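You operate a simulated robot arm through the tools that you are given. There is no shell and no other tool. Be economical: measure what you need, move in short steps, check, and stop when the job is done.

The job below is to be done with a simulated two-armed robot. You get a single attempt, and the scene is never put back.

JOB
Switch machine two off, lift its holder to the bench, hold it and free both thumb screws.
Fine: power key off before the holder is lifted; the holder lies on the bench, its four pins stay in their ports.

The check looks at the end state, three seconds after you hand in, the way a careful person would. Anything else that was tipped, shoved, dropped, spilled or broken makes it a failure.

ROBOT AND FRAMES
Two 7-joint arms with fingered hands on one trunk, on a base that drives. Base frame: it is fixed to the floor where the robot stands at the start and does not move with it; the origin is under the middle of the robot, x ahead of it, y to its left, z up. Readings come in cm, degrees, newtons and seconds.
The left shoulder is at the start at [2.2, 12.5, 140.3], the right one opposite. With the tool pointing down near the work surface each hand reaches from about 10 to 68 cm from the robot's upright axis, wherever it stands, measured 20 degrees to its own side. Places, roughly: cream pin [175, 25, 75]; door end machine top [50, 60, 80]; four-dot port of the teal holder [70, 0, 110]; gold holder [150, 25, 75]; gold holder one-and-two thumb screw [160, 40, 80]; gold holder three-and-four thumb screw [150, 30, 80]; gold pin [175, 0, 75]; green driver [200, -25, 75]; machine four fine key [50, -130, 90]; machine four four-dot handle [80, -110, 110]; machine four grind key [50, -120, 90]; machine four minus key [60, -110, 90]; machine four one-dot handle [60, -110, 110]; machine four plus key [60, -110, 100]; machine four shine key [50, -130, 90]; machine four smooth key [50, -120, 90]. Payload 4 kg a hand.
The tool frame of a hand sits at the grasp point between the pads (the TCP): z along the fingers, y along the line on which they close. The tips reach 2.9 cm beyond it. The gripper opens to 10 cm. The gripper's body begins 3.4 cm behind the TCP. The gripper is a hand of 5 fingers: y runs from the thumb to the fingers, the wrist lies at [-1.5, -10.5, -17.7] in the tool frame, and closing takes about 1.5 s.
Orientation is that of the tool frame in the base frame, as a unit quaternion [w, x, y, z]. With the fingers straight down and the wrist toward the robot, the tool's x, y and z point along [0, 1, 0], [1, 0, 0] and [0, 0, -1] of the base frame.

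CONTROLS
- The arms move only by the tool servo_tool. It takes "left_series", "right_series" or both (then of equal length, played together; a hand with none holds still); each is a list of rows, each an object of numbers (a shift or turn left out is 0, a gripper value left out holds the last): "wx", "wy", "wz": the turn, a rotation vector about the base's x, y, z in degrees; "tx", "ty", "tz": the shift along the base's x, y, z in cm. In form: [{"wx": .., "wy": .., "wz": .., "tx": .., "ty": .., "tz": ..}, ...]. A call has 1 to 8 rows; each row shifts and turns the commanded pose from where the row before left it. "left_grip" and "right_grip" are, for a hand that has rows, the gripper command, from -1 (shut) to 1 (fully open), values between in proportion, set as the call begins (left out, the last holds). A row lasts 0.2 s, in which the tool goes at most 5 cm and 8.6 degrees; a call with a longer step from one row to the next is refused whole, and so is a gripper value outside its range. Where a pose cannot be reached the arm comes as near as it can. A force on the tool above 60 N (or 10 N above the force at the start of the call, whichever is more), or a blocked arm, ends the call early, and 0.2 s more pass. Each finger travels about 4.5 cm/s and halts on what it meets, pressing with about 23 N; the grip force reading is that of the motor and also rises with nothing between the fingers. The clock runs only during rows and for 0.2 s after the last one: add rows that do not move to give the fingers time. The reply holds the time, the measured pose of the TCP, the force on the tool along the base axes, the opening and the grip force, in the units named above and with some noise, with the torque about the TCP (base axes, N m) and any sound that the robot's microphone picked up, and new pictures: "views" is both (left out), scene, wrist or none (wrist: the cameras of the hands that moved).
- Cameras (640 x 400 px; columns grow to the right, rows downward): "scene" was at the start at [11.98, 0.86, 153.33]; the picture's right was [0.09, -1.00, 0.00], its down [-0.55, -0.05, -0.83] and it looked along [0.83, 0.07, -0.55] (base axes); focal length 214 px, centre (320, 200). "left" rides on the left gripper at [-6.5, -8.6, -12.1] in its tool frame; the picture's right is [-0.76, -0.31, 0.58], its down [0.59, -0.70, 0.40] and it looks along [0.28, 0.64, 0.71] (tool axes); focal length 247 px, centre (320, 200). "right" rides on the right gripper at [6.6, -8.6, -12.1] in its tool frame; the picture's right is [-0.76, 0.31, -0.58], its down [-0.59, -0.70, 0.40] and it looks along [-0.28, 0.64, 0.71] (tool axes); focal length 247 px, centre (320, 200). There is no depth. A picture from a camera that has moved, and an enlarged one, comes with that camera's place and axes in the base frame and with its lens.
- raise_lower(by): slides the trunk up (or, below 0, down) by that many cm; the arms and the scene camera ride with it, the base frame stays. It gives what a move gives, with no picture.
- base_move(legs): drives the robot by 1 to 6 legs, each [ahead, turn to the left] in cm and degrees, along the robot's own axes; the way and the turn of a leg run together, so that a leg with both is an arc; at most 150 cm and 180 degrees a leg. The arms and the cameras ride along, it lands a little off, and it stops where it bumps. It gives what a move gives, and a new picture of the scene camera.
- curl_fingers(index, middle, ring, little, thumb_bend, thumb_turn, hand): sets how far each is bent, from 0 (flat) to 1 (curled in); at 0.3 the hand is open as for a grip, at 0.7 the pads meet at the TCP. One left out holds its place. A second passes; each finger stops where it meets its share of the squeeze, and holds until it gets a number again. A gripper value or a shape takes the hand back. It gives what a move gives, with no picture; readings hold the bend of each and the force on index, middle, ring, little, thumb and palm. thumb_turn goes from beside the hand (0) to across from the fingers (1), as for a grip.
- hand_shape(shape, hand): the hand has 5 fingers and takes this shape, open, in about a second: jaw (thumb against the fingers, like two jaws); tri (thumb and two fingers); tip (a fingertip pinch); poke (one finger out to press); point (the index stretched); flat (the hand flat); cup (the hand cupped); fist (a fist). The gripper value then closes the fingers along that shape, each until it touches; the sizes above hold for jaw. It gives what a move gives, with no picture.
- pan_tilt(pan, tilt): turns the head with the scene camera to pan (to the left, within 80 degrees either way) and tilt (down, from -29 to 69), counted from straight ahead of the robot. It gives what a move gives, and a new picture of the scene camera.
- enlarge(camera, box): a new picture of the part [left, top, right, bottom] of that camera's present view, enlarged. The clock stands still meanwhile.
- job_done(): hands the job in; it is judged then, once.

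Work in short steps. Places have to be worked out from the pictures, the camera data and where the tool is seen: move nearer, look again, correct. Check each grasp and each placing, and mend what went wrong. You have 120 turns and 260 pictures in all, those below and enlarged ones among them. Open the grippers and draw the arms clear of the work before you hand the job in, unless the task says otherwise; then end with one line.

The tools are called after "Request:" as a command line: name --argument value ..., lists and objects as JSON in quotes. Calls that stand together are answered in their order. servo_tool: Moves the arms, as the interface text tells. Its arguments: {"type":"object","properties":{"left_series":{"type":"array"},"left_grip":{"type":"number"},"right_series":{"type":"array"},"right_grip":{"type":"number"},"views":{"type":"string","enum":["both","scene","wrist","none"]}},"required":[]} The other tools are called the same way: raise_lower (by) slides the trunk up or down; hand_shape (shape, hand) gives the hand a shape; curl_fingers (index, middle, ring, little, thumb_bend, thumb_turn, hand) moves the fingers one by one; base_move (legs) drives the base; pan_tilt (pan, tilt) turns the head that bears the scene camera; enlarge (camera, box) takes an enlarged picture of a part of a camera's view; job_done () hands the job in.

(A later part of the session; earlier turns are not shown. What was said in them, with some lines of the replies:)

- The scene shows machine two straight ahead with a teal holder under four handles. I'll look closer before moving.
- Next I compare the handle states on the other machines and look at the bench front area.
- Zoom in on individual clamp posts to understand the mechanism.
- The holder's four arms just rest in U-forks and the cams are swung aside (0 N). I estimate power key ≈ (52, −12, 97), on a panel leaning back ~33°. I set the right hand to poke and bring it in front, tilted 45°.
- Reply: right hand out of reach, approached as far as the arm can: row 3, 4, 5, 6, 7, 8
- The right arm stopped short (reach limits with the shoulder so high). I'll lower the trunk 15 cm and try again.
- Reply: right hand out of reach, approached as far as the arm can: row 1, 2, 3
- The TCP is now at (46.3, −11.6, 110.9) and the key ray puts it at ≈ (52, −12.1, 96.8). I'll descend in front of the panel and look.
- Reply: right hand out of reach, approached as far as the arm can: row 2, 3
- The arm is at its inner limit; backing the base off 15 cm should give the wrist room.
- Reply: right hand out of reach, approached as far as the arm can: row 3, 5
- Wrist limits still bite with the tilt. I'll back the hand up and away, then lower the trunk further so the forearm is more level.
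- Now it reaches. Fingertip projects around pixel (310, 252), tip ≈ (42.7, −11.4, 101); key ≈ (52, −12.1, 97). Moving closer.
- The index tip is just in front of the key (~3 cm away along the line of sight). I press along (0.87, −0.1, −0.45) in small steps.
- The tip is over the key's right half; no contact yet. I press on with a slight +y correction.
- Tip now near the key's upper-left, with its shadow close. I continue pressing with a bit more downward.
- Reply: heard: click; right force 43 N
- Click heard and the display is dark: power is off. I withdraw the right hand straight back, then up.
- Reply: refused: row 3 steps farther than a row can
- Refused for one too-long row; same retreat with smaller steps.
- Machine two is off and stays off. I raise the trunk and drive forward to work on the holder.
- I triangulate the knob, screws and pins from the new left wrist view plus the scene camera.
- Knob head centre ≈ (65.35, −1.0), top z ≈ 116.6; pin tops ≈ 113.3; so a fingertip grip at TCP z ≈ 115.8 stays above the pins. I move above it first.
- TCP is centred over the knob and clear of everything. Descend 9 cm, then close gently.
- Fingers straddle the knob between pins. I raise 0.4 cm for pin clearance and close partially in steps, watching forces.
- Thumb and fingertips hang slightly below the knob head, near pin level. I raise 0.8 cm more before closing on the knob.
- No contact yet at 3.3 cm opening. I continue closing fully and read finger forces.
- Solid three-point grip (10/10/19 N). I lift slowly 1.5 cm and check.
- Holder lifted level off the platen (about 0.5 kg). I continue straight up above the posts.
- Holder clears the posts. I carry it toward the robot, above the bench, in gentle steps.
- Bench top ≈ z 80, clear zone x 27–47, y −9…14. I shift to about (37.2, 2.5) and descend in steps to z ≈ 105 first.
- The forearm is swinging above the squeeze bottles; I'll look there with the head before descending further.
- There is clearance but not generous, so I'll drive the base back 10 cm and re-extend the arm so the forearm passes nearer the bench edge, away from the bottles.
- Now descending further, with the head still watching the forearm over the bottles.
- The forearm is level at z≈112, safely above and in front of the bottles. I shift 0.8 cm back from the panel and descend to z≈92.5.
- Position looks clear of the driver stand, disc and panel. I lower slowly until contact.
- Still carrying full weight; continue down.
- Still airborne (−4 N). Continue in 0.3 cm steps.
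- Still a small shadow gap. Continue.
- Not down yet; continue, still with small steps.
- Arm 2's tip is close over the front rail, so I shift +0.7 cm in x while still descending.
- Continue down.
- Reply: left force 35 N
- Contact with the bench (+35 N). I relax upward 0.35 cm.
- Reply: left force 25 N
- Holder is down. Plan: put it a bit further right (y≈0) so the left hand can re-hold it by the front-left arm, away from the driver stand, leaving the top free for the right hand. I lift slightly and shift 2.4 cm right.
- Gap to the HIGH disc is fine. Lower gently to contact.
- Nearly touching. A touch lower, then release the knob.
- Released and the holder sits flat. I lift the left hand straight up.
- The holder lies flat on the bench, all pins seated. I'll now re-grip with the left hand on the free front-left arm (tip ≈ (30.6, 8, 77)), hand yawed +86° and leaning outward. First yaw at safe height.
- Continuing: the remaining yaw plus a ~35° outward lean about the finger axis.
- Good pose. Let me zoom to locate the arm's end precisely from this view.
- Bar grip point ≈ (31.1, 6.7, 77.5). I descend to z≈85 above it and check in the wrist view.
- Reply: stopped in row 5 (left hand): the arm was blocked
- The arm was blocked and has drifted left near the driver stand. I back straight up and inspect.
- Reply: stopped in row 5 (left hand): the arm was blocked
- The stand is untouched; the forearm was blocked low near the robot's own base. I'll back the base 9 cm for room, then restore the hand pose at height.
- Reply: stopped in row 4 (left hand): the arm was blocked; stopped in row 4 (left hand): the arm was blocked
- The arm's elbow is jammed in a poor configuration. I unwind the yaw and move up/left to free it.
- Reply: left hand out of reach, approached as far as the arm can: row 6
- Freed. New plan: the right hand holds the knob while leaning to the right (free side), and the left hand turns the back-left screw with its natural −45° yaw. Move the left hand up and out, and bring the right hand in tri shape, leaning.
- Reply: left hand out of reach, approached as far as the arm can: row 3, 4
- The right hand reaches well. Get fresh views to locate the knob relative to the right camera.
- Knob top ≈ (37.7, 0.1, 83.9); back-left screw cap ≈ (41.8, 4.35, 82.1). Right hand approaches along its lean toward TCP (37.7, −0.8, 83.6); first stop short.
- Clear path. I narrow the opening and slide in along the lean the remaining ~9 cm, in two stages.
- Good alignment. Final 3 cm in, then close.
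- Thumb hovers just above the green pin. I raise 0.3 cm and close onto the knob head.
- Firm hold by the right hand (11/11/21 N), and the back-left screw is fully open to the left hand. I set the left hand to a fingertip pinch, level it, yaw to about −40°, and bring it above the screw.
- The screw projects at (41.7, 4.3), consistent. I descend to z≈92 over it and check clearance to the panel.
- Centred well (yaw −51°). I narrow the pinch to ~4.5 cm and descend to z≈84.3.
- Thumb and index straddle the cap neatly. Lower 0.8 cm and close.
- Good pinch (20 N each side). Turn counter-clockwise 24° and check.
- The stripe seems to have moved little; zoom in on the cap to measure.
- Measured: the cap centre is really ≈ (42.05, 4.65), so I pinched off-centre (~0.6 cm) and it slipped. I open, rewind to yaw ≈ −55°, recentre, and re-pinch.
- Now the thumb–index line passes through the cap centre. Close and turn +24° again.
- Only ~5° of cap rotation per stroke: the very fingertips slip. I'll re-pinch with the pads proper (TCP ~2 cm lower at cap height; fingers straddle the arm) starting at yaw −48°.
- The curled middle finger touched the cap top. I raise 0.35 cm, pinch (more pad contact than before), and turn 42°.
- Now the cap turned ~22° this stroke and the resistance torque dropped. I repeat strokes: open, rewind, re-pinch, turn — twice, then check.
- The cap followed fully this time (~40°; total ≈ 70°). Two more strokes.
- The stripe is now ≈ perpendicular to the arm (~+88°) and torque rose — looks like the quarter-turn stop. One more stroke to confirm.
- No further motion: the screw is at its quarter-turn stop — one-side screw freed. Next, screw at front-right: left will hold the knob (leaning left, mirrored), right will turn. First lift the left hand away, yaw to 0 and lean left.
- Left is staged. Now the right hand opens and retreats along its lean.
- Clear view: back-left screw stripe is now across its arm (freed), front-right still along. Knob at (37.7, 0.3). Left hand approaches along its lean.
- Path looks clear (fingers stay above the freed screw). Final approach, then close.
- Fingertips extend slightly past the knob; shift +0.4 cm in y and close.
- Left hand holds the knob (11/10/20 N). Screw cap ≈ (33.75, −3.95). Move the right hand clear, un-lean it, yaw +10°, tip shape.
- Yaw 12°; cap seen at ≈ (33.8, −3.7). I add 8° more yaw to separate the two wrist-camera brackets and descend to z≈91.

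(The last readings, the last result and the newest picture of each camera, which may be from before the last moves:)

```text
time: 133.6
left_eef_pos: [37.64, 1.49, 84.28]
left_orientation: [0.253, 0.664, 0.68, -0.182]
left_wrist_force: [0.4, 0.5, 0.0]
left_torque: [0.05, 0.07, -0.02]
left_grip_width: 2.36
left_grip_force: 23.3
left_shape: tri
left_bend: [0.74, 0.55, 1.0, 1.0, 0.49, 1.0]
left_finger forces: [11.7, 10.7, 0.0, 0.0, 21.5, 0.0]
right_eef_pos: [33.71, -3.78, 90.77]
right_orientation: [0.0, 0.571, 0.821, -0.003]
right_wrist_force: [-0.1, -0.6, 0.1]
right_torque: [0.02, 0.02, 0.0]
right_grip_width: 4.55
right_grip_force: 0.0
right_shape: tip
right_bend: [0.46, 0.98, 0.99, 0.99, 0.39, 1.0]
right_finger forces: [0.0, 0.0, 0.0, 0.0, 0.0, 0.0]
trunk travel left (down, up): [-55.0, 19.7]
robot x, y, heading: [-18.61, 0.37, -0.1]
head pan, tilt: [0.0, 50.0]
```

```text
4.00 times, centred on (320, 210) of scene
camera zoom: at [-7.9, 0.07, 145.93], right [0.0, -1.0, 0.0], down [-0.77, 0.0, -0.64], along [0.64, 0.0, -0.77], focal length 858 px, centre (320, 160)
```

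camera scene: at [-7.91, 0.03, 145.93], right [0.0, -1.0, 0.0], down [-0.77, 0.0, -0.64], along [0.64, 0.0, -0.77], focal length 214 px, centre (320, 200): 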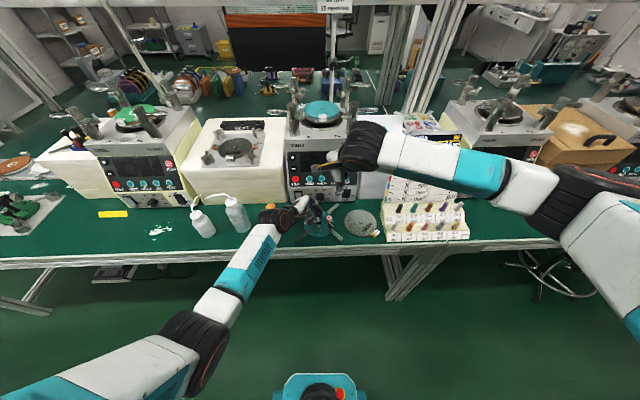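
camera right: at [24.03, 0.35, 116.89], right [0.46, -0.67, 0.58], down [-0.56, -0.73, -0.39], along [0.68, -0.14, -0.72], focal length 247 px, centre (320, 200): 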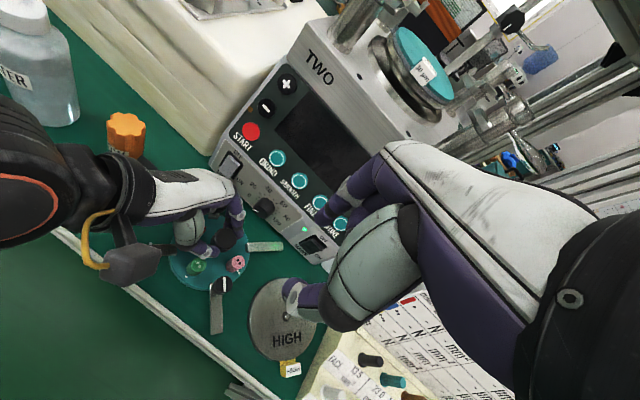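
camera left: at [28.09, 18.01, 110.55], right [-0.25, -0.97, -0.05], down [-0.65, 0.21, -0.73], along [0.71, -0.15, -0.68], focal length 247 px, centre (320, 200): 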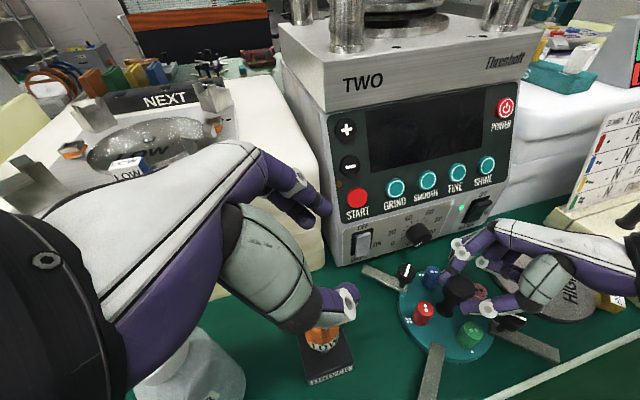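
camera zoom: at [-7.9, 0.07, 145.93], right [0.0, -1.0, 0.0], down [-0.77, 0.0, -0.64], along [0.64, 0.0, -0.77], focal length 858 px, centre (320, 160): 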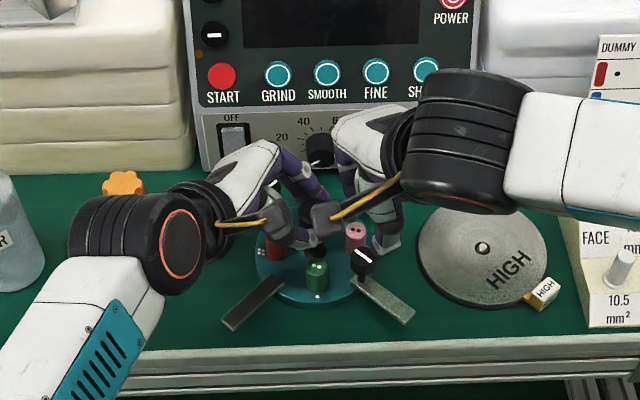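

Cap ≈ (34.05, −4.0). Shift slightly and descend to z≈83.4.

Request:
servo_tool --right_series '[{"tx": 0.3, "ty": -0.2, "tz": -1.5}, {"tz": -2}, {"tz": -2}, {"tz": -1.8}, {}]' --views "none"

Request:
enlarge --camera "right" --box '[200, 170, 400, 310]'

Request:
enlarge --camera "left" --box '[320, 170, 480, 290]'

Request:
enlarge --camera "scene" --box '[270, 170, 370, 240]'

```text
time: 134.8
left_eef_pos: [37.76, 1.45, 84.45]
left_orientation: [0.252, 0.664, 0.68, -0.181]
left_wrist_force: [0.1, 0.5, 0.4]
left_torque: [0.09, 0.12, -0.04]
left_grip_width: 2.37
left_grip_force: 23.1
left_shape: tri
left_bend: [0.74, 0.55, 1.0, 1.0, 0.49, 1.0]
left_finger forces: [11.5, 10.8, 0.1, 0.0, 21.6, 0.1]
right_eef_pos: [34.12, -4.06, 83.64]
right_orientation: [0.001, 0.571, 0.821, -0.003]
right_wrist_force: [0.6, -0.1, 0.2]
right_torque: [0.01, 0.01, 0.0]
right_grip_width: 4.59
right_grip_force: 0.0
right_shape: tip
right_bend: [0.46, 0.98, 0.99, 0.99, 0.39, 1.0]
right_finger forces: [0.1, 0.0, 0.0, 0.0, 0.0, 0.1]
trunk travel left (down, up): [-55.0, 19.7]
robot x, y, heading: [-19.11, -0.36, 0.0]
head pan, tilt: [0.0, 50.0]
```

```text
2.86 times, centred on (300, 240) of right
camera zoom: at [23.89, -0.82, 95.63], right [0.55, -0.6, 0.58], down [-0.46, -0.8, -0.39], along [0.7, -0.05, -0.71], focal length 706 px, centre (377, 86)
```

zoom: 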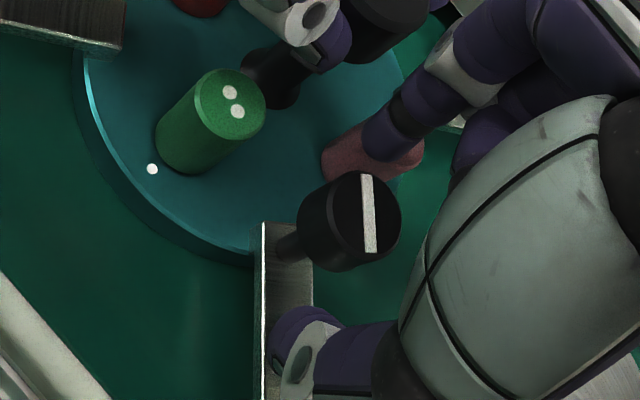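

```text
3.33 times, centred on (400, 230) of left
camera zoom: at [27.73, 2.74, 97.05], right [-0.25, -0.97, -0.05], down [-0.65, 0.21, -0.73], along [0.71, -0.15, -0.68], focal length 823 px, centre (53, 100)
```

zoom: 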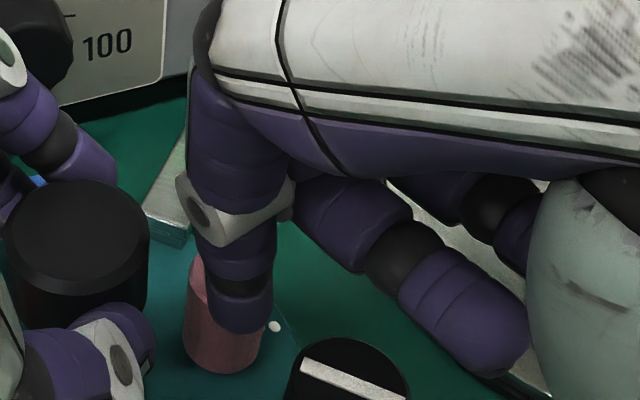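

```text
5.71 times, centred on (320, 205) of scene
camera zoom: at [-7.91, 0.07, 145.93], right [0.0, -1.0, 0.0], down [-0.77, 0.0, -0.64], along [0.64, 0.0, -0.77], focal length 1226 px, centre (320, 171)
```

zoom: 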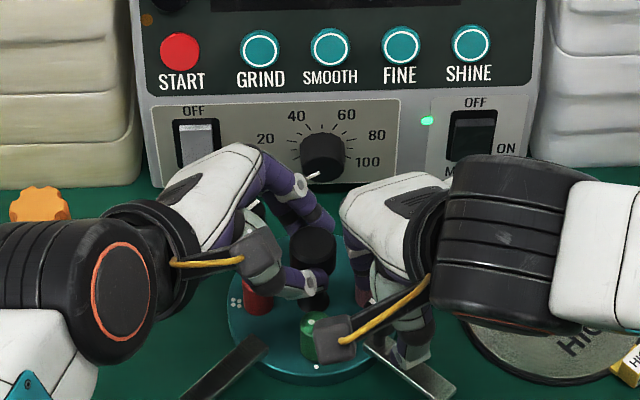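

Index is near the pink pin, so I narrow the pinch to ~3.3 cm first, then lower to z≈82.05 and check.

Request:
servo_tool --right_series '[{}, {}, {"tz": -0.5}, {"tz": -0.5}, {"tz": -0.5}, {}]' --right_grip -0.35 --views "none"

Request:
enlarge --camera "right" --box '[200, 170, 400, 310]'

Request:
enlarge --camera "left" --box '[320, 200, 480, 320]'

```text
time: 136.2
left_eef_pos: [37.68, 1.5, 84.35]
left_orientation: [0.252, 0.664, 0.68, -0.182]
left_wrist_force: [0.2, -0.4, -0.3]
left_torque: [0.06, 0.1, 0.0]
left_grip_width: 2.36
left_grip_force: 22.5
left_shape: tri
left_bend: [0.74, 0.55, 1.0, 1.0, 0.49, 1.0]
left_finger forces: [11.5, 10.6, 0.2, 0.0, 21.7, 0.1]
right_eef_pos: [33.97, -4.13, 82.09]
right_orientation: [0.0, 0.571, 0.821, -0.003]
right_wrist_force: [-0.9, 0.4, -0.7]
right_torque: [-0.02, 0.01, 0.01]
right_grip_width: 3.3
right_grip_force: 0.0
right_shape: tip
right_bend: [0.52, 0.98, 0.99, 0.99, 0.44, 1.0]
right_finger forces: [0.0, 0.1, 0.1, 0.0, 0.0, 0.0]
trunk travel left (down, up): [-55.0, 19.7]
robot x, y, heading: [-18.8, -0.16, -0.2]
head pan, tilt: [0.0, 50.0]
```

```text
2.86 times, centred on (300, 240) of right
camera zoom: at [23.84, -0.84, 94.12], right [0.55, -0.6, 0.58], down [-0.46, -0.8, -0.39], along [0.7, -0.05, -0.72], focal length 706 px, centre (377, 86)
```

zoom: 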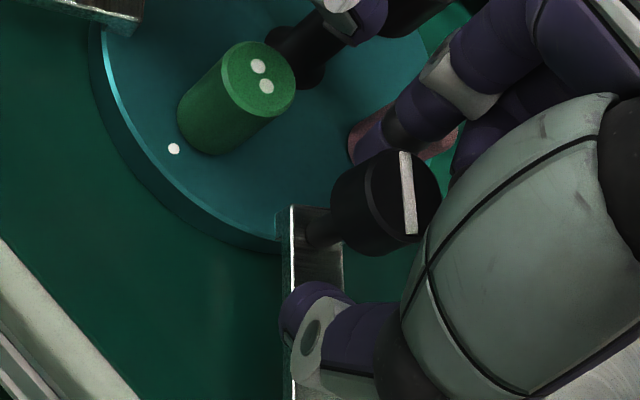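

```text
3.33 times, centred on (400, 260) of left
camera zoom: at [27.73, 2.74, 97.05], right [-0.25, -0.97, -0.05], down [-0.65, 0.21, -0.73], along [0.71, -0.15, -0.68], focal length 823 px, centre (53, 0)
```

zoom: 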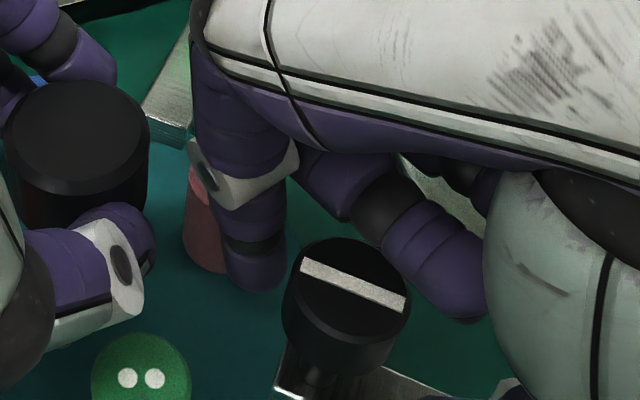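

Aligned with the cap. Close and turn counter-clockwise 36°.

Request:
servo_tool --right_series '[{}, {}, {}, {}, {}]' --right_grip -1 --views "none"

Request:
servo_tool --right_series '[{"wz": 6}, {"wz": 6}, {"wz": 6}, {"wz": 6}, {"wz": 6}, {"wz": 6}, {}]' --views "none"

Request:
enlarge --camera "right" --box '[200, 170, 400, 310]'

Request:
enlarge --camera "left" --box '[320, 200, 480, 320]'

```text
time: 137.4
left_eef_pos: [37.67, 1.6, 84.42]
left_orientation: [0.253, 0.665, 0.68, -0.18]
left_wrist_force: [-1.9, 1.5, 3.5]
left_torque: [0.05, 0.14, -0.06]
left_grip_width: 2.35
left_grip_force: 23.2
left_shape: tri
left_bend: [0.74, 0.56, 1.0, 1.0, 0.49, 1.0]
left_finger forces: [11.5, 10.3, 0.1, 0.1, 23.1, 0.0]
right_eef_pos: [34.1, -4.18, 82.04]
right_orientation: [0.0, 0.571, 0.821, -0.003]
right_wrist_force: [2.2, 1.5, -1.3]
right_torque: [-0.01, -0.01, -0.03]
right_grip_width: 1.26
right_grip_force: 23.2
right_shape: tip
right_bend: [0.63, 1.0, 1.0, 1.0, 0.72, 1.0]
right_finger forces: [23.4, 0.1, 0.1, 0.0, 21.0, 0.0]
trunk travel left (down, up): [-55.0, 19.7]
robot x, y, heading: [-19.06, 0.12, -0.1]
head pan, tilt: [0.0, 50.0]
```

```text
time: 139.0
left_eef_pos: [37.8, 1.46, 84.33]
left_orientation: [0.253, 0.665, 0.679, -0.181]
left_wrist_force: [-2.8, 0.7, 4.7]
left_torque: [-0.01, 0.09, -0.08]
left_grip_width: 2.38
left_grip_force: 23.4
left_shape: tri
left_bend: [0.74, 0.56, 1.0, 1.0, 0.49, 1.0]
left_finger forces: [12.3, 9.9, 0.0, 0.0, 24.3, 0.1]
right_eef_pos: [34.11, -4.2, 82.02]
right_orientation: [0.002, 0.289, 0.957, -0.002]
right_wrist_force: [1.5, 0.4, -2.2]
right_torque: [0.04, -0.03, 0.02]
right_grip_width: 1.22
right_grip_force: 23.1
right_shape: tip
right_bend: [0.64, 1.0, 1.0, 1.0, 0.72, 1.0]
right_finger forces: [24.7, 0.0, 0.1, 0.0, 22.2, 0.1]
trunk travel left (down, up): [-55.0, 19.7]
robot x, y, heading: [-18.94, -0.5, -0.6]
head pan, tilt: [0.0, 50.0]
```

```text
2.86 times, centred on (300, 240) of right
camera zoom: at [23.95, -7.59, 94.17], right [0.8, -0.16, 0.58], down [0.1, -0.91, -0.39], along [0.59, 0.37, -0.71], focal length 706 px, centre (377, 86)
```

zoom: 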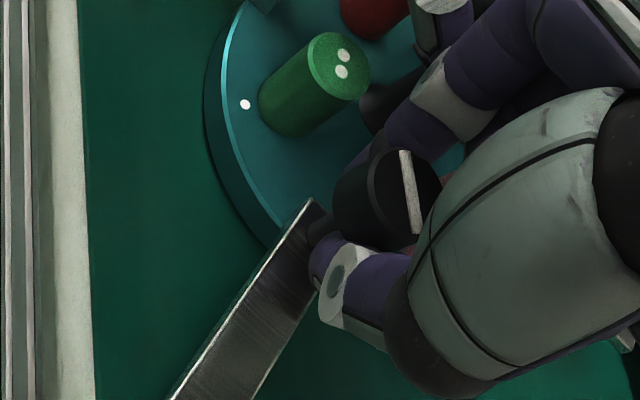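

```text
3.33 times, centred on (400, 260) of left
camera zoom: at [27.74, 2.65, 97.08], right [-0.25, -0.97, -0.05], down [-0.65, 0.21, -0.73], along [0.71, -0.15, -0.68], focal length 823 px, centre (53, 0)
```

zoom: 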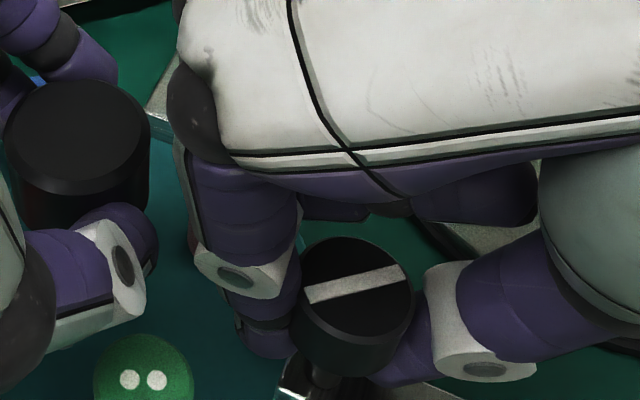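

The screw followed the full 36°. Two more strokes to reach the quarter turn.

Request:
servo_tool --right_series '[{}, {}, {"wz": -6}, {"wz": -6}, {"wz": -6}, {"wz": -6}, {"wz": -6}, {"wz": -6}]' --right_grip -0.35 --views "none"

Request:
servo_tool --right_series '[{}, {}, {}, {}, {}]' --right_grip -1 --views "none"

Request:
servo_tool --right_series '[{"wz": 6}, {"wz": 6}, {"wz": 6}, {"wz": 6}, {"wz": 6}, {"wz": 6}, {}]' --views "none"

Request:
enlarge --camera "left" --box '[320, 200, 480, 320]'

```text
time: 140.8
left_eef_pos: [37.64, 1.5, 84.27]
left_orientation: [0.252, 0.664, 0.68, -0.181]
left_wrist_force: [-1.3, 1.0, 0.0]
left_torque: [0.07, 0.05, 0.0]
left_grip_width: 2.4
left_grip_force: 22.8
left_shape: tri
left_bend: [0.74, 0.56, 1.0, 1.0, 0.49, 1.0]
left_finger forces: [10.6, 12.1, 0.0, 0.1, 22.0, 0.1]
right_eef_pos: [34.13, -4.2, 82.11]
right_orientation: [0.0, 0.572, 0.82, -0.003]
right_wrist_force: [0.0, -0.6, -0.3]
right_torque: [0.06, -0.03, -0.02]
right_grip_width: 3.23
right_grip_force: 0.1
right_shape: tip
right_bend: [0.53, 0.98, 0.99, 0.99, 0.45, 1.0]
right_finger forces: [0.0, 0.1, 0.1, 0.0, 0.0, 0.1]
trunk travel left (down, up): [-55.0, 19.7]
robot x, y, heading: [-19.12, 0.13, -0.1]
head pan, tilt: [0.0, 50.0]
```

```text
time: 142.0
left_eef_pos: [37.85, 1.39, 84.42]
left_orientation: [0.253, 0.665, 0.679, -0.181]
left_wrist_force: [-2.7, 0.3, 2.6]
left_torque: [0.03, 0.13, -0.07]
left_grip_width: 2.39
left_grip_force: 23.0
left_shape: tri
left_bend: [0.74, 0.56, 1.0, 1.0, 0.49, 1.0]
left_finger forces: [11.0, 11.5, 0.0, 0.0, 22.9, 0.0]
right_eef_pos: [34.02, -4.08, 82.01]
right_orientation: [0.0, 0.572, 0.821, -0.003]
right_wrist_force: [2.4, 0.4, 0.0]
right_torque: [-0.04, -0.06, 0.05]
right_grip_width: 1.31
right_grip_force: 22.9
right_shape: tip
right_bend: [0.63, 1.0, 1.0, 1.0, 0.72, 1.0]
right_finger forces: [23.1, 0.0, 0.0, 0.0, 20.5, 0.0]
trunk travel left (down, up): [-55.0, 19.7]
robot x, y, heading: [-18.72, 0.15, -0.1]
head pan, tilt: [0.0, 50.0]
```

```text
time: 143.6
left_eef_pos: [37.51, 1.24, 84.5]
left_orientation: [0.253, 0.665, 0.679, -0.181]
left_wrist_force: [-1.2, -1.1, 3.5]
left_torque: [0.03, 0.09, -0.08]
left_grip_width: 2.4
left_grip_force: 22.6
left_shape: tri
left_bend: [0.74, 0.56, 1.0, 1.0, 0.49, 1.0]
left_finger forces: [11.5, 10.9, 0.0, 0.0, 22.4, 0.1]
right_eef_pos: [34.06, -4.45, 82.11]
right_orientation: [0.001, 0.291, 0.957, -0.002]
right_wrist_force: [0.4, 0.3, 0.4]
right_torque: [0.02, -0.01, -0.01]
right_grip_width: 1.25
right_grip_force: 23.1
right_shape: tip
right_bend: [0.64, 1.0, 1.0, 1.0, 0.72, 1.0]
right_finger forces: [23.9, 0.1, 0.0, 0.0, 21.8, 0.0]
trunk travel left (down, up): [-55.0, 19.7]
robot x, y, heading: [-19.32, 0.19, -0.4]
head pan, tilt: [0.0, 50.0]
```

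```text
3.33 times, centred on (400, 260) of left
camera zoom: at [27.62, 2.52, 97.11], right [-0.26, -0.97, -0.05], down [-0.65, 0.21, -0.73], along [0.71, -0.15, -0.68], focal length 823 px, centre (53, 0)
```

zoom: 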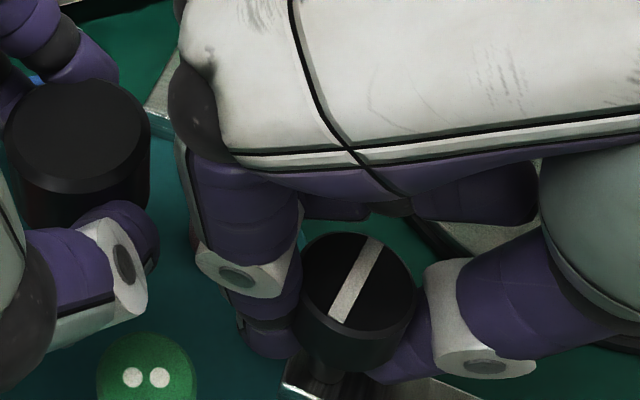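

~72° now. One more stroke to the stop.

Request:
servo_tool --right_series '[{}, {}, {"wz": -6}, {"wz": -6}, {"wz": -6}, {"wz": -6}, {"wz": -6}, {"wz": -6}]' --right_grip -0.35 --views "none"

Request:
servo_tool --right_series '[{}, {}, {}, {}, {}]' --right_grip -1 --views "none"

Request:
servo_tool --right_series '[{"wz": 6}, {"wz": 6}, {"wz": 6}, {"wz": 6}, {"wz": 6}, {}]' --views "none"

Request:
servo_tool --right_series '[{}, {}, {}, {"wz": -6}, {"wz": -6}, {"wz": -6}, {"wz": -6}, {}]' --right_grip -0.3 --views "none"

Request:
enlarge --camera "left" --box '[320, 200, 480, 320]'

```text
time: 145.4
left_eef_pos: [37.68, 1.43, 84.34]
left_orientation: [0.252, 0.664, 0.68, -0.182]
left_wrist_force: [0.5, -0.1, 0.2]
left_torque: [0.11, -0.01, 0.0]
left_grip_width: 2.36
left_grip_force: 23.2
left_shape: tri
left_bend: [0.74, 0.56, 1.0, 1.0, 0.49, 1.0]
left_finger forces: [10.3, 12.9, 0.0, 0.0, 20.8, 0.0]
right_eef_pos: [34.13, -4.16, 82.03]
right_orientation: [0.0, 0.572, 0.82, -0.002]
right_wrist_force: [0.0, -0.3, -0.1]
right_torque: [0.03, 0.01, 0.0]
right_grip_width: 3.21
right_grip_force: 0.0
right_shape: tip
right_bend: [0.53, 0.98, 0.99, 0.99, 0.45, 1.0]
right_finger forces: [0.0, 0.0, 0.0, 0.0, 0.0, 0.1]
trunk travel left (down, up): [-55.0, 19.7]
robot x, y, heading: [-19.25, -0.05, -0.4]
head pan, tilt: [0.0, 50.0]
```

```text
time: 146.6
left_eef_pos: [37.82, 1.47, 84.38]
left_orientation: [0.254, 0.664, 0.68, -0.18]
left_wrist_force: [-1.7, -1.2, 1.3]
left_torque: [0.01, 0.14, -0.08]
left_grip_width: 2.4
left_grip_force: 23.2
left_shape: tri
left_bend: [0.74, 0.56, 1.0, 1.0, 0.49, 1.0]
left_finger forces: [10.0, 11.3, 0.0, 0.1, 22.3, 0.0]
right_eef_pos: [34.11, -4.11, 81.99]
right_orientation: [-0.001, 0.571, 0.821, -0.003]
right_wrist_force: [2.6, -0.3, 0.2]
right_torque: [0.02, -0.05, -0.03]
right_grip_width: 1.34
right_grip_force: 23.4
right_shape: tip
right_bend: [0.63, 1.0, 1.0, 1.0, 0.72, 1.0]
right_finger forces: [24.1, 0.0, 0.1, 0.0, 20.6, 0.1]
trunk travel left (down, up): [-55.0, 19.7]
robot x, y, heading: [-18.91, 0.26, -0.3]
head pan, tilt: [0.0, 50.0]
```

```text
time: 148.0
left_eef_pos: [37.65, 1.47, 84.35]
left_orientation: [0.253, 0.664, 0.68, -0.181]
left_wrist_force: [-7.6, 2.8, 6.6]
left_torque: [0.03, 0.23, -0.21]
left_grip_width: 2.42
left_grip_force: 23.3
left_shape: tri
left_bend: [0.75, 0.56, 1.0, 1.0, 0.49, 1.0]
left_finger forces: [9.8, 10.9, 0.0, 0.0, 26.4, 0.0]
right_eef_pos: [34.17, -4.18, 82.03]
right_orientation: [0.001, 0.339, 0.941, -0.003]
right_wrist_force: [6.2, -3.2, -2.0]
right_torque: [-0.07, -0.13, -0.23]
right_grip_width: 1.37
right_grip_force: 23.0
right_shape: tip
right_bend: [0.63, 1.0, 1.0, 1.0, 0.73, 0.99]
right_finger forces: [23.5, 0.0, 0.0, 0.1, 21.3, 0.0]
trunk travel left (down, up): [-55.0, 19.7]
robot x, y, heading: [-18.92, 0.0, -0.3]
head pan, tilt: [0.0, 50.0]
```

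```text
time: 149.8
left_eef_pos: [37.66, 1.59, 84.28]
left_orientation: [0.252, 0.665, 0.679, -0.182]
left_wrist_force: [-1.1, 0.4, -0.2]
left_torque: [0.15, 0.07, 0.0]
left_grip_width: 2.4
left_grip_force: 22.8
left_shape: tri
left_bend: [0.75, 0.56, 1.0, 1.0, 0.49, 1.0]
left_finger forces: [10.6, 12.7, 0.0, 0.0, 21.5, 0.0]
right_eef_pos: [34.01, -4.17, 82.03]
right_orientation: [0.0, 0.529, 0.849, -0.004]
right_wrist_force: [0.2, 0.1, -0.9]
right_torque: [-0.01, 0.0, 0.01]
right_grip_width: 3.49
right_grip_force: 0.0
right_shape: tip
right_bend: [0.51, 0.98, 0.99, 1.0, 0.44, 1.0]
right_finger forces: [0.0, 0.0, 0.0, 0.0, 0.1, 0.1]
trunk travel left (down, up): [-55.0, 19.7]
robot x, y, heading: [-19.07, 0.07, -0.3]
head pan, tilt: [0.0, 50.0]
```

```text
3.33 times, centred on (400, 260) of left
camera zoom: at [27.74, 2.74, 97.02], right [-0.25, -0.97, -0.05], down [-0.65, 0.21, -0.73], along [0.71, -0.15, -0.68], focal length 823 px, centre (53, 0)
```

zoom: 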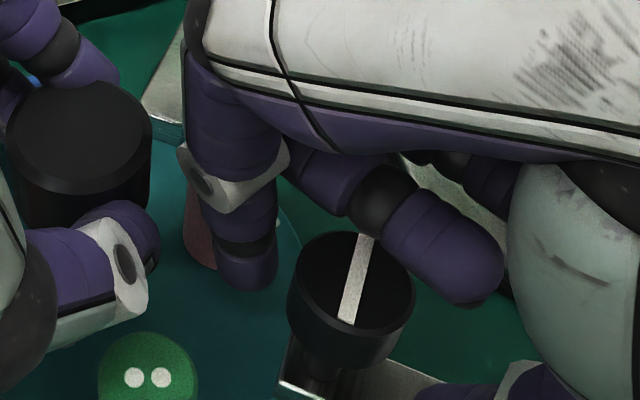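

Strong torque at the end (−0.23 Nm): it is at its stop. I raise the right hand straight up and away, then inspect.

Request:
servo_tool --right_series '[{"tz": 1.5}, {"tz": 3}, {"tz": 4}, {"tz": 4}, {"tz": 4, "ty": -2}, {"tz": 2, "ty": -4}, {"ty": -4.5}, {"ty": -4.5}]'

Request:
enlarge --camera "left" --box '[240, 160, 480, 340]'

Request:
enlarge --camera "right" --box '[100, 150, 340, 330]'

```text
time: 151.6
left_eef_pos: [37.6, 1.58, 84.41]
left_orientation: [0.253, 0.664, 0.68, -0.18]
left_wrist_force: [0.4, -0.3, 0.1]
left_torque: [0.1, 0.01, 0.01]
left_grip_width: 2.37
left_grip_force: 22.7
left_shape: tri
left_bend: [0.75, 0.56, 1.0, 1.0, 0.49, 1.0]
left_finger forces: [10.8, 12.8, 0.1, 0.0, 21.3, 0.0]
right_eef_pos: [34.03, -19.3, 100.59]
right_orientation: [0.0, 0.527, 0.85, -0.002]
right_wrist_force: [-0.1, 0.0, 0.4]
right_torque: [-0.01, 0.02, -0.03]
right_grip_width: 3.47
right_grip_force: 0.0
right_shape: tip
right_bend: [0.51, 0.98, 0.99, 1.0, 0.44, 1.0]
right_finger forces: [0.0, 0.0, 0.1, 0.1, 0.2, 0.0]
trunk travel left (down, up): [-55.0, 19.7]
robot x, y, heading: [-19.02, -0.16, -0.1]
head pan, tilt: [0.0, 50.0]
camera scene: at [-7.93, -0.03, 145.93], right [0.0, -1.0, 0.0], down [-0.77, 0.0, -0.64], along [0.64, 0.0, -0.77], focal length 214 px, centre (320, 200)
camera right: at [23.59, -17.15, 112.66], right [0.61, -0.54, 0.58], down [-0.37, -0.84, -0.39], along [0.7, 0.03, -0.71], focal length 247 px, centre (320, 200)
```

scene: 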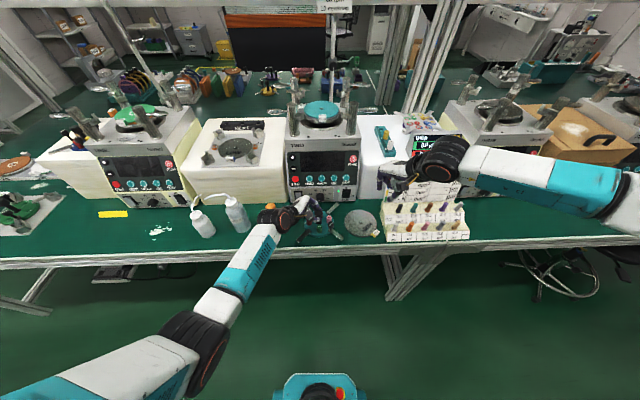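
right: 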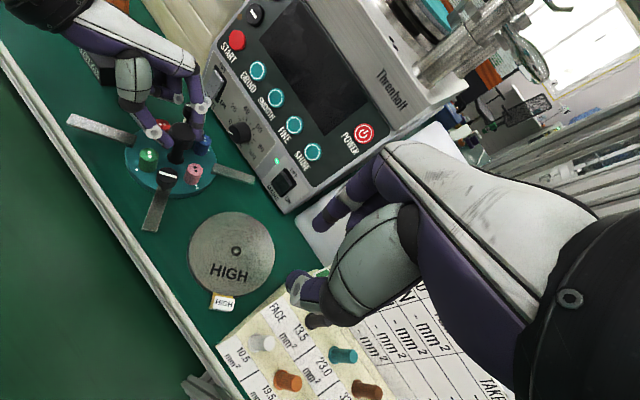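

```text
2.22 times, centred on (360, 250) of left
camera zoom: at [27.71, 2.68, 97.06], right [-0.25, -0.97, -0.05], down [-0.65, 0.21, -0.73], along [0.71, -0.15, -0.68], focal length 549 px, centre (231, 89)
```

zoom: 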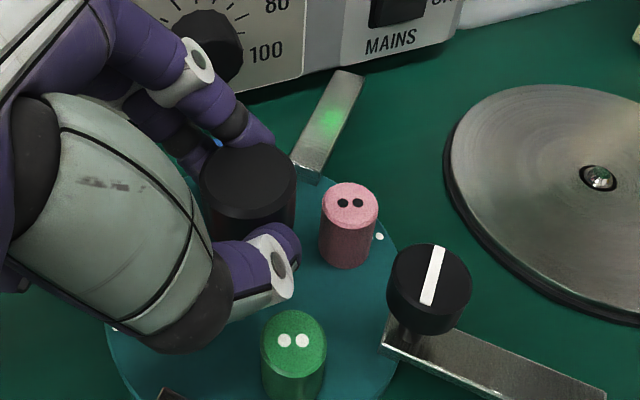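

```text
2.22 times, centred on (220, 240) of right
camera zoom: at [23.59, -17.15, 112.66], right [0.61, -0.54, 0.58], down [-0.37, -0.84, -0.39], along [0.7, 0.03, -0.71], focal length 549 px, centre (542, 111)
```

zoom: 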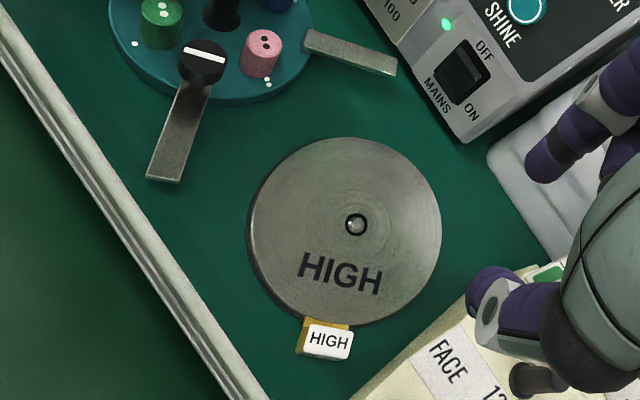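

Both screws are at the quarter-turn position. Now release the left hand and retreat along its lean, then up.

Request:
servo_tool --left_series '[{}, {}, {}, {"tx": -0.1, "ty": 0.6, "tz": 0.8}, {"tx": -0.2, "ty": 1.2, "tz": 1.6}, {"tx": -0.2, "ty": 1.6, "tz": 2.2}, {"tx": -0.2, "ty": 2, "tz": 3}, {"ty": 1, "tz": 4}]' --left_grip 0.05 --views "none"

Request:
servo_tool --left_series '[{"tz": 4}, {"tz": 4}, {"tz": 4}, {"tz": 3}, {"tx": -2, "ty": 1}, {}]' --right_series '[{"tz": 3}, {"tz": 3}, {"tz": 3}, {"tz": 3}, {"ty": -2}, {}]'

Request:
enlarge --camera "scene" --box '[240, 160, 400, 260]'

Request:
enlarge --camera "left" --box '[320, 200, 560, 400]'

```text
time: 153.4
left_eef_pos: [37.06, 7.96, 96.09]
left_orientation: [0.253, 0.664, 0.68, -0.181]
left_wrist_force: [0.1, -0.3, -0.6]
left_torque: [0.02, -0.01, -0.02]
left_grip_width: 5.24
left_grip_force: 0.1
left_shape: tri
left_bend: [0.4, 0.42, 0.99, 1.0, 0.32, 1.0]
left_finger forces: [0.1, 0.0, 0.1, 0.0, 0.0, 0.0]
right_eef_pos: [34.12, -19.14, 100.66]
right_orientation: [0.0, 0.527, 0.85, -0.003]
right_wrist_force: [-0.5, 0.4, -0.7]
right_torque: [0.02, -0.05, 0.0]
right_grip_width: 3.47
right_grip_force: 0.1
right_shape: tip
right_bend: [0.51, 0.98, 0.99, 1.0, 0.44, 1.0]
right_finger forces: [0.0, 0.1, 0.0, 0.1, 0.2, 0.0]
trunk travel left (down, up): [-55.0, 19.7]
robot x, y, heading: [-19.02, 0.18, -0.2]
head pan, tilt: [0.0, 50.0]
```

```text
time: 154.8
left_eef_pos: [35.22, 8.95, 110.96]
left_orientation: [0.252, 0.665, 0.68, -0.181]
left_wrist_force: [0.3, 0.0, 0.4]
left_torque: [-0.01, -0.01, -0.04]
left_grip_width: 5.2
left_grip_force: 0.1
left_shape: tri
left_bend: [0.4, 0.42, 0.99, 0.99, 0.32, 1.0]
left_finger forces: [0.0, 0.0, 0.1, 0.1, 0.1, 0.0]
right_eef_pos: [34.18, -21.26, 112.53]
right_orientation: [0.0, 0.528, 0.849, -0.004]
right_wrist_force: [-0.3, -0.7, 0.2]
right_torque: [-0.02, 0.03, 0.0]
right_grip_width: 3.47
right_grip_force: 0.2
right_shape: tip
right_bend: [0.51, 0.98, 0.99, 0.99, 0.44, 1.0]
right_finger forces: [0.0, 0.0, 0.0, 0.0, 0.0, 0.0]
trunk travel left (down, up): [-55.0, 19.7]
robot x, y, heading: [-18.78, 0.24, -0.2]
head pan, tilt: [0.0, 50.0]
camera scene: at [-7.83, 0.09, 145.92], right [0.0, -1.0, 0.0], down [-0.77, 0.0, -0.64], along [0.64, 0.0, -0.77], focal length 214 px, centre (320, 200)
camera right: at [23.68, -18.98, 124.65], right [0.61, -0.54, 0.58], down [-0.37, -0.84, -0.39], along [0.7, 0.03, -0.72], focal length 247 px, centre (320, 200)
camera left: at [25.15, 10.19, 123.71], right [-0.25, -0.97, -0.05], down [-0.65, 0.21, -0.73], along [0.71, -0.15, -0.68], focal length 247 px, centre (320, 200)
```

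scene: 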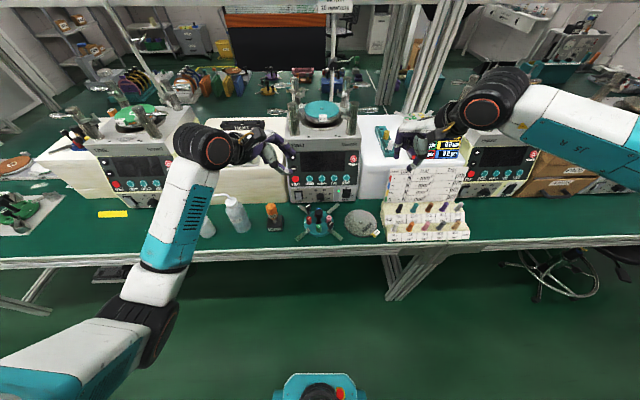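
right: 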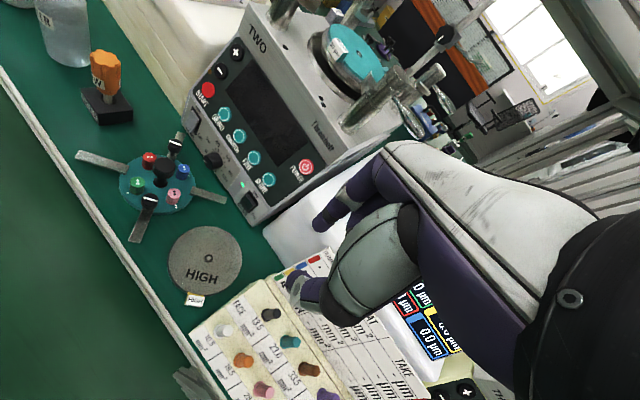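
left: 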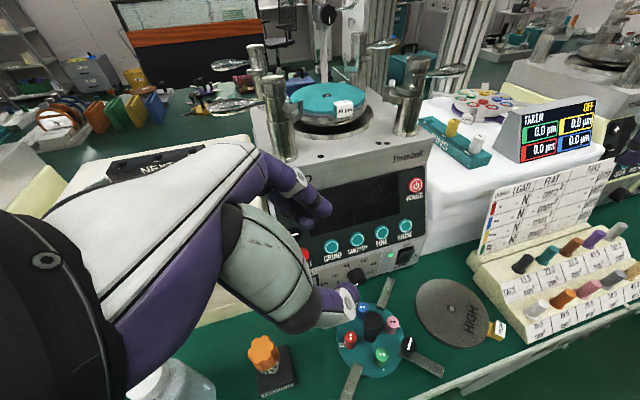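

```text
4.00 times, centred on (320, 210) of scene
camera zoom: at [-7.83, 0.09, 145.92], right [0.0, -1.0, 0.0], down [-0.77, 0.0, -0.64], along [0.64, 0.0, -0.77], focal length 858 px, centre (320, 160)
```

zoom: 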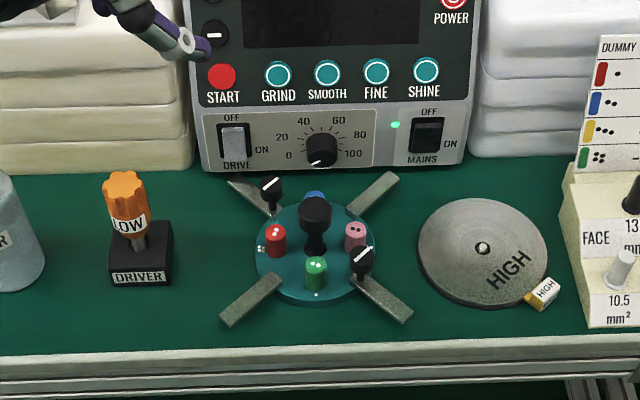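

```text
2.00 times, centred on (440, 300) of left
camera zoom: at [25.15, 10.19, 123.71], right [-0.25, -0.97, -0.05], down [-0.65, 0.21, -0.73], along [0.71, -0.15, -0.68], focal length 494 px, centre (80, 0)
```

zoom: 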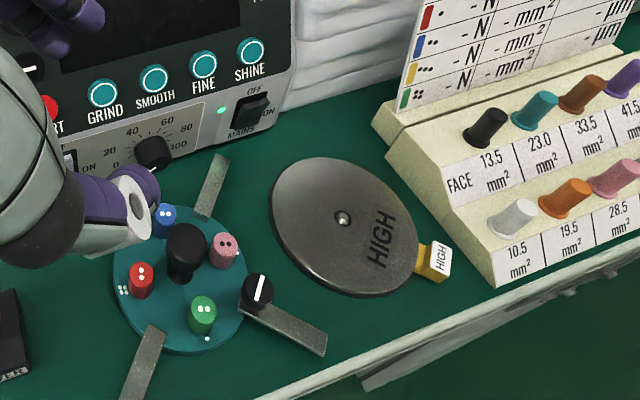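

Both stripes lie across their arms, all four pins are seated, the display is dark and nothing else has moved. I open both hands and draw back a little.

Request:
servo_tool --left_series '[{"tz": 2}, {"tz": 2, "tx": -2}, {"tx": -3}, {"tx": -3}, {}, {}]' --right_series '[{"tz": 2}, {"tz": 2, "tx": -2}, {"tx": -3}, {"tx": -3}, {}, {}]' --left_grip 1 --right_grip 1 --views "scene"

```text
time: 156.2
left_eef_pos: [27.0, 8.97, 115.08]
left_orientation: [0.253, 0.664, 0.68, -0.181]
left_wrist_force: [0.3, 0.7, -0.6]
left_torque: [0.0, 0.02, -0.02]
left_grip_width: 9.97
left_grip_force: 0.0
left_shape: tri
left_bend: [0.3, 0.3, 0.99, 0.99, 0.3, 0.98]
left_finger forces: [0.0, 0.1, 0.1, 0.0, 0.0, 0.0]
right_eef_pos: [26.03, -21.09, 116.57]
right_orientation: [0.0, 0.528, 0.849, -0.003]
right_wrist_force: [-0.1, -0.4, -0.8]
right_torque: [-0.05, -0.01, 0.03]
right_grip_width: 9.95
right_grip_force: 0.0
right_shape: tip
right_bend: [0.3, 0.98, 0.99, 0.99, 0.3, 0.98]
right_finger forces: [0.0, 0.1, 0.0, 0.0, 0.0, 0.0]
trunk travel left (down, up): [-55.0, 19.7]
robot x, y, heading: [-19.45, 0.15, -0.2]
head pan, tilt: [0.0, 50.0]
camera scene: at [-8.02, 0.07, 145.94], right [0.0, -1.0, 0.0], down [-0.77, 0.0, -0.64], along [0.64, 0.0, -0.77], focal length 214 px, centre (320, 200)
```

scene: 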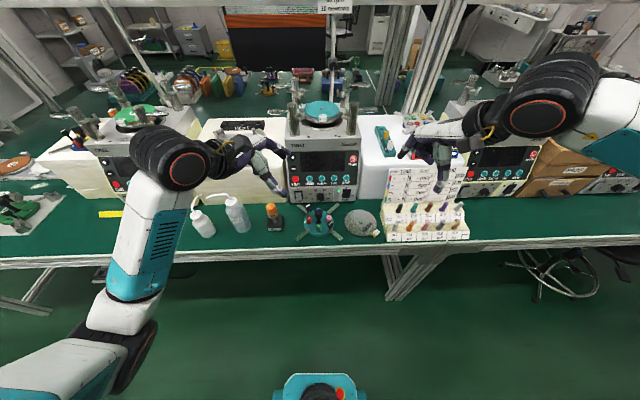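

Everything is in its final state, so I hand the job in.

Request:
job_done

```text
The job is handed in.
```

I switched machine two off with its power key before lifting the holder. The teal holder now lies on the bench with all four pins in their ports, and I turned both thumb screws a quarter turn to their stops while holding it.
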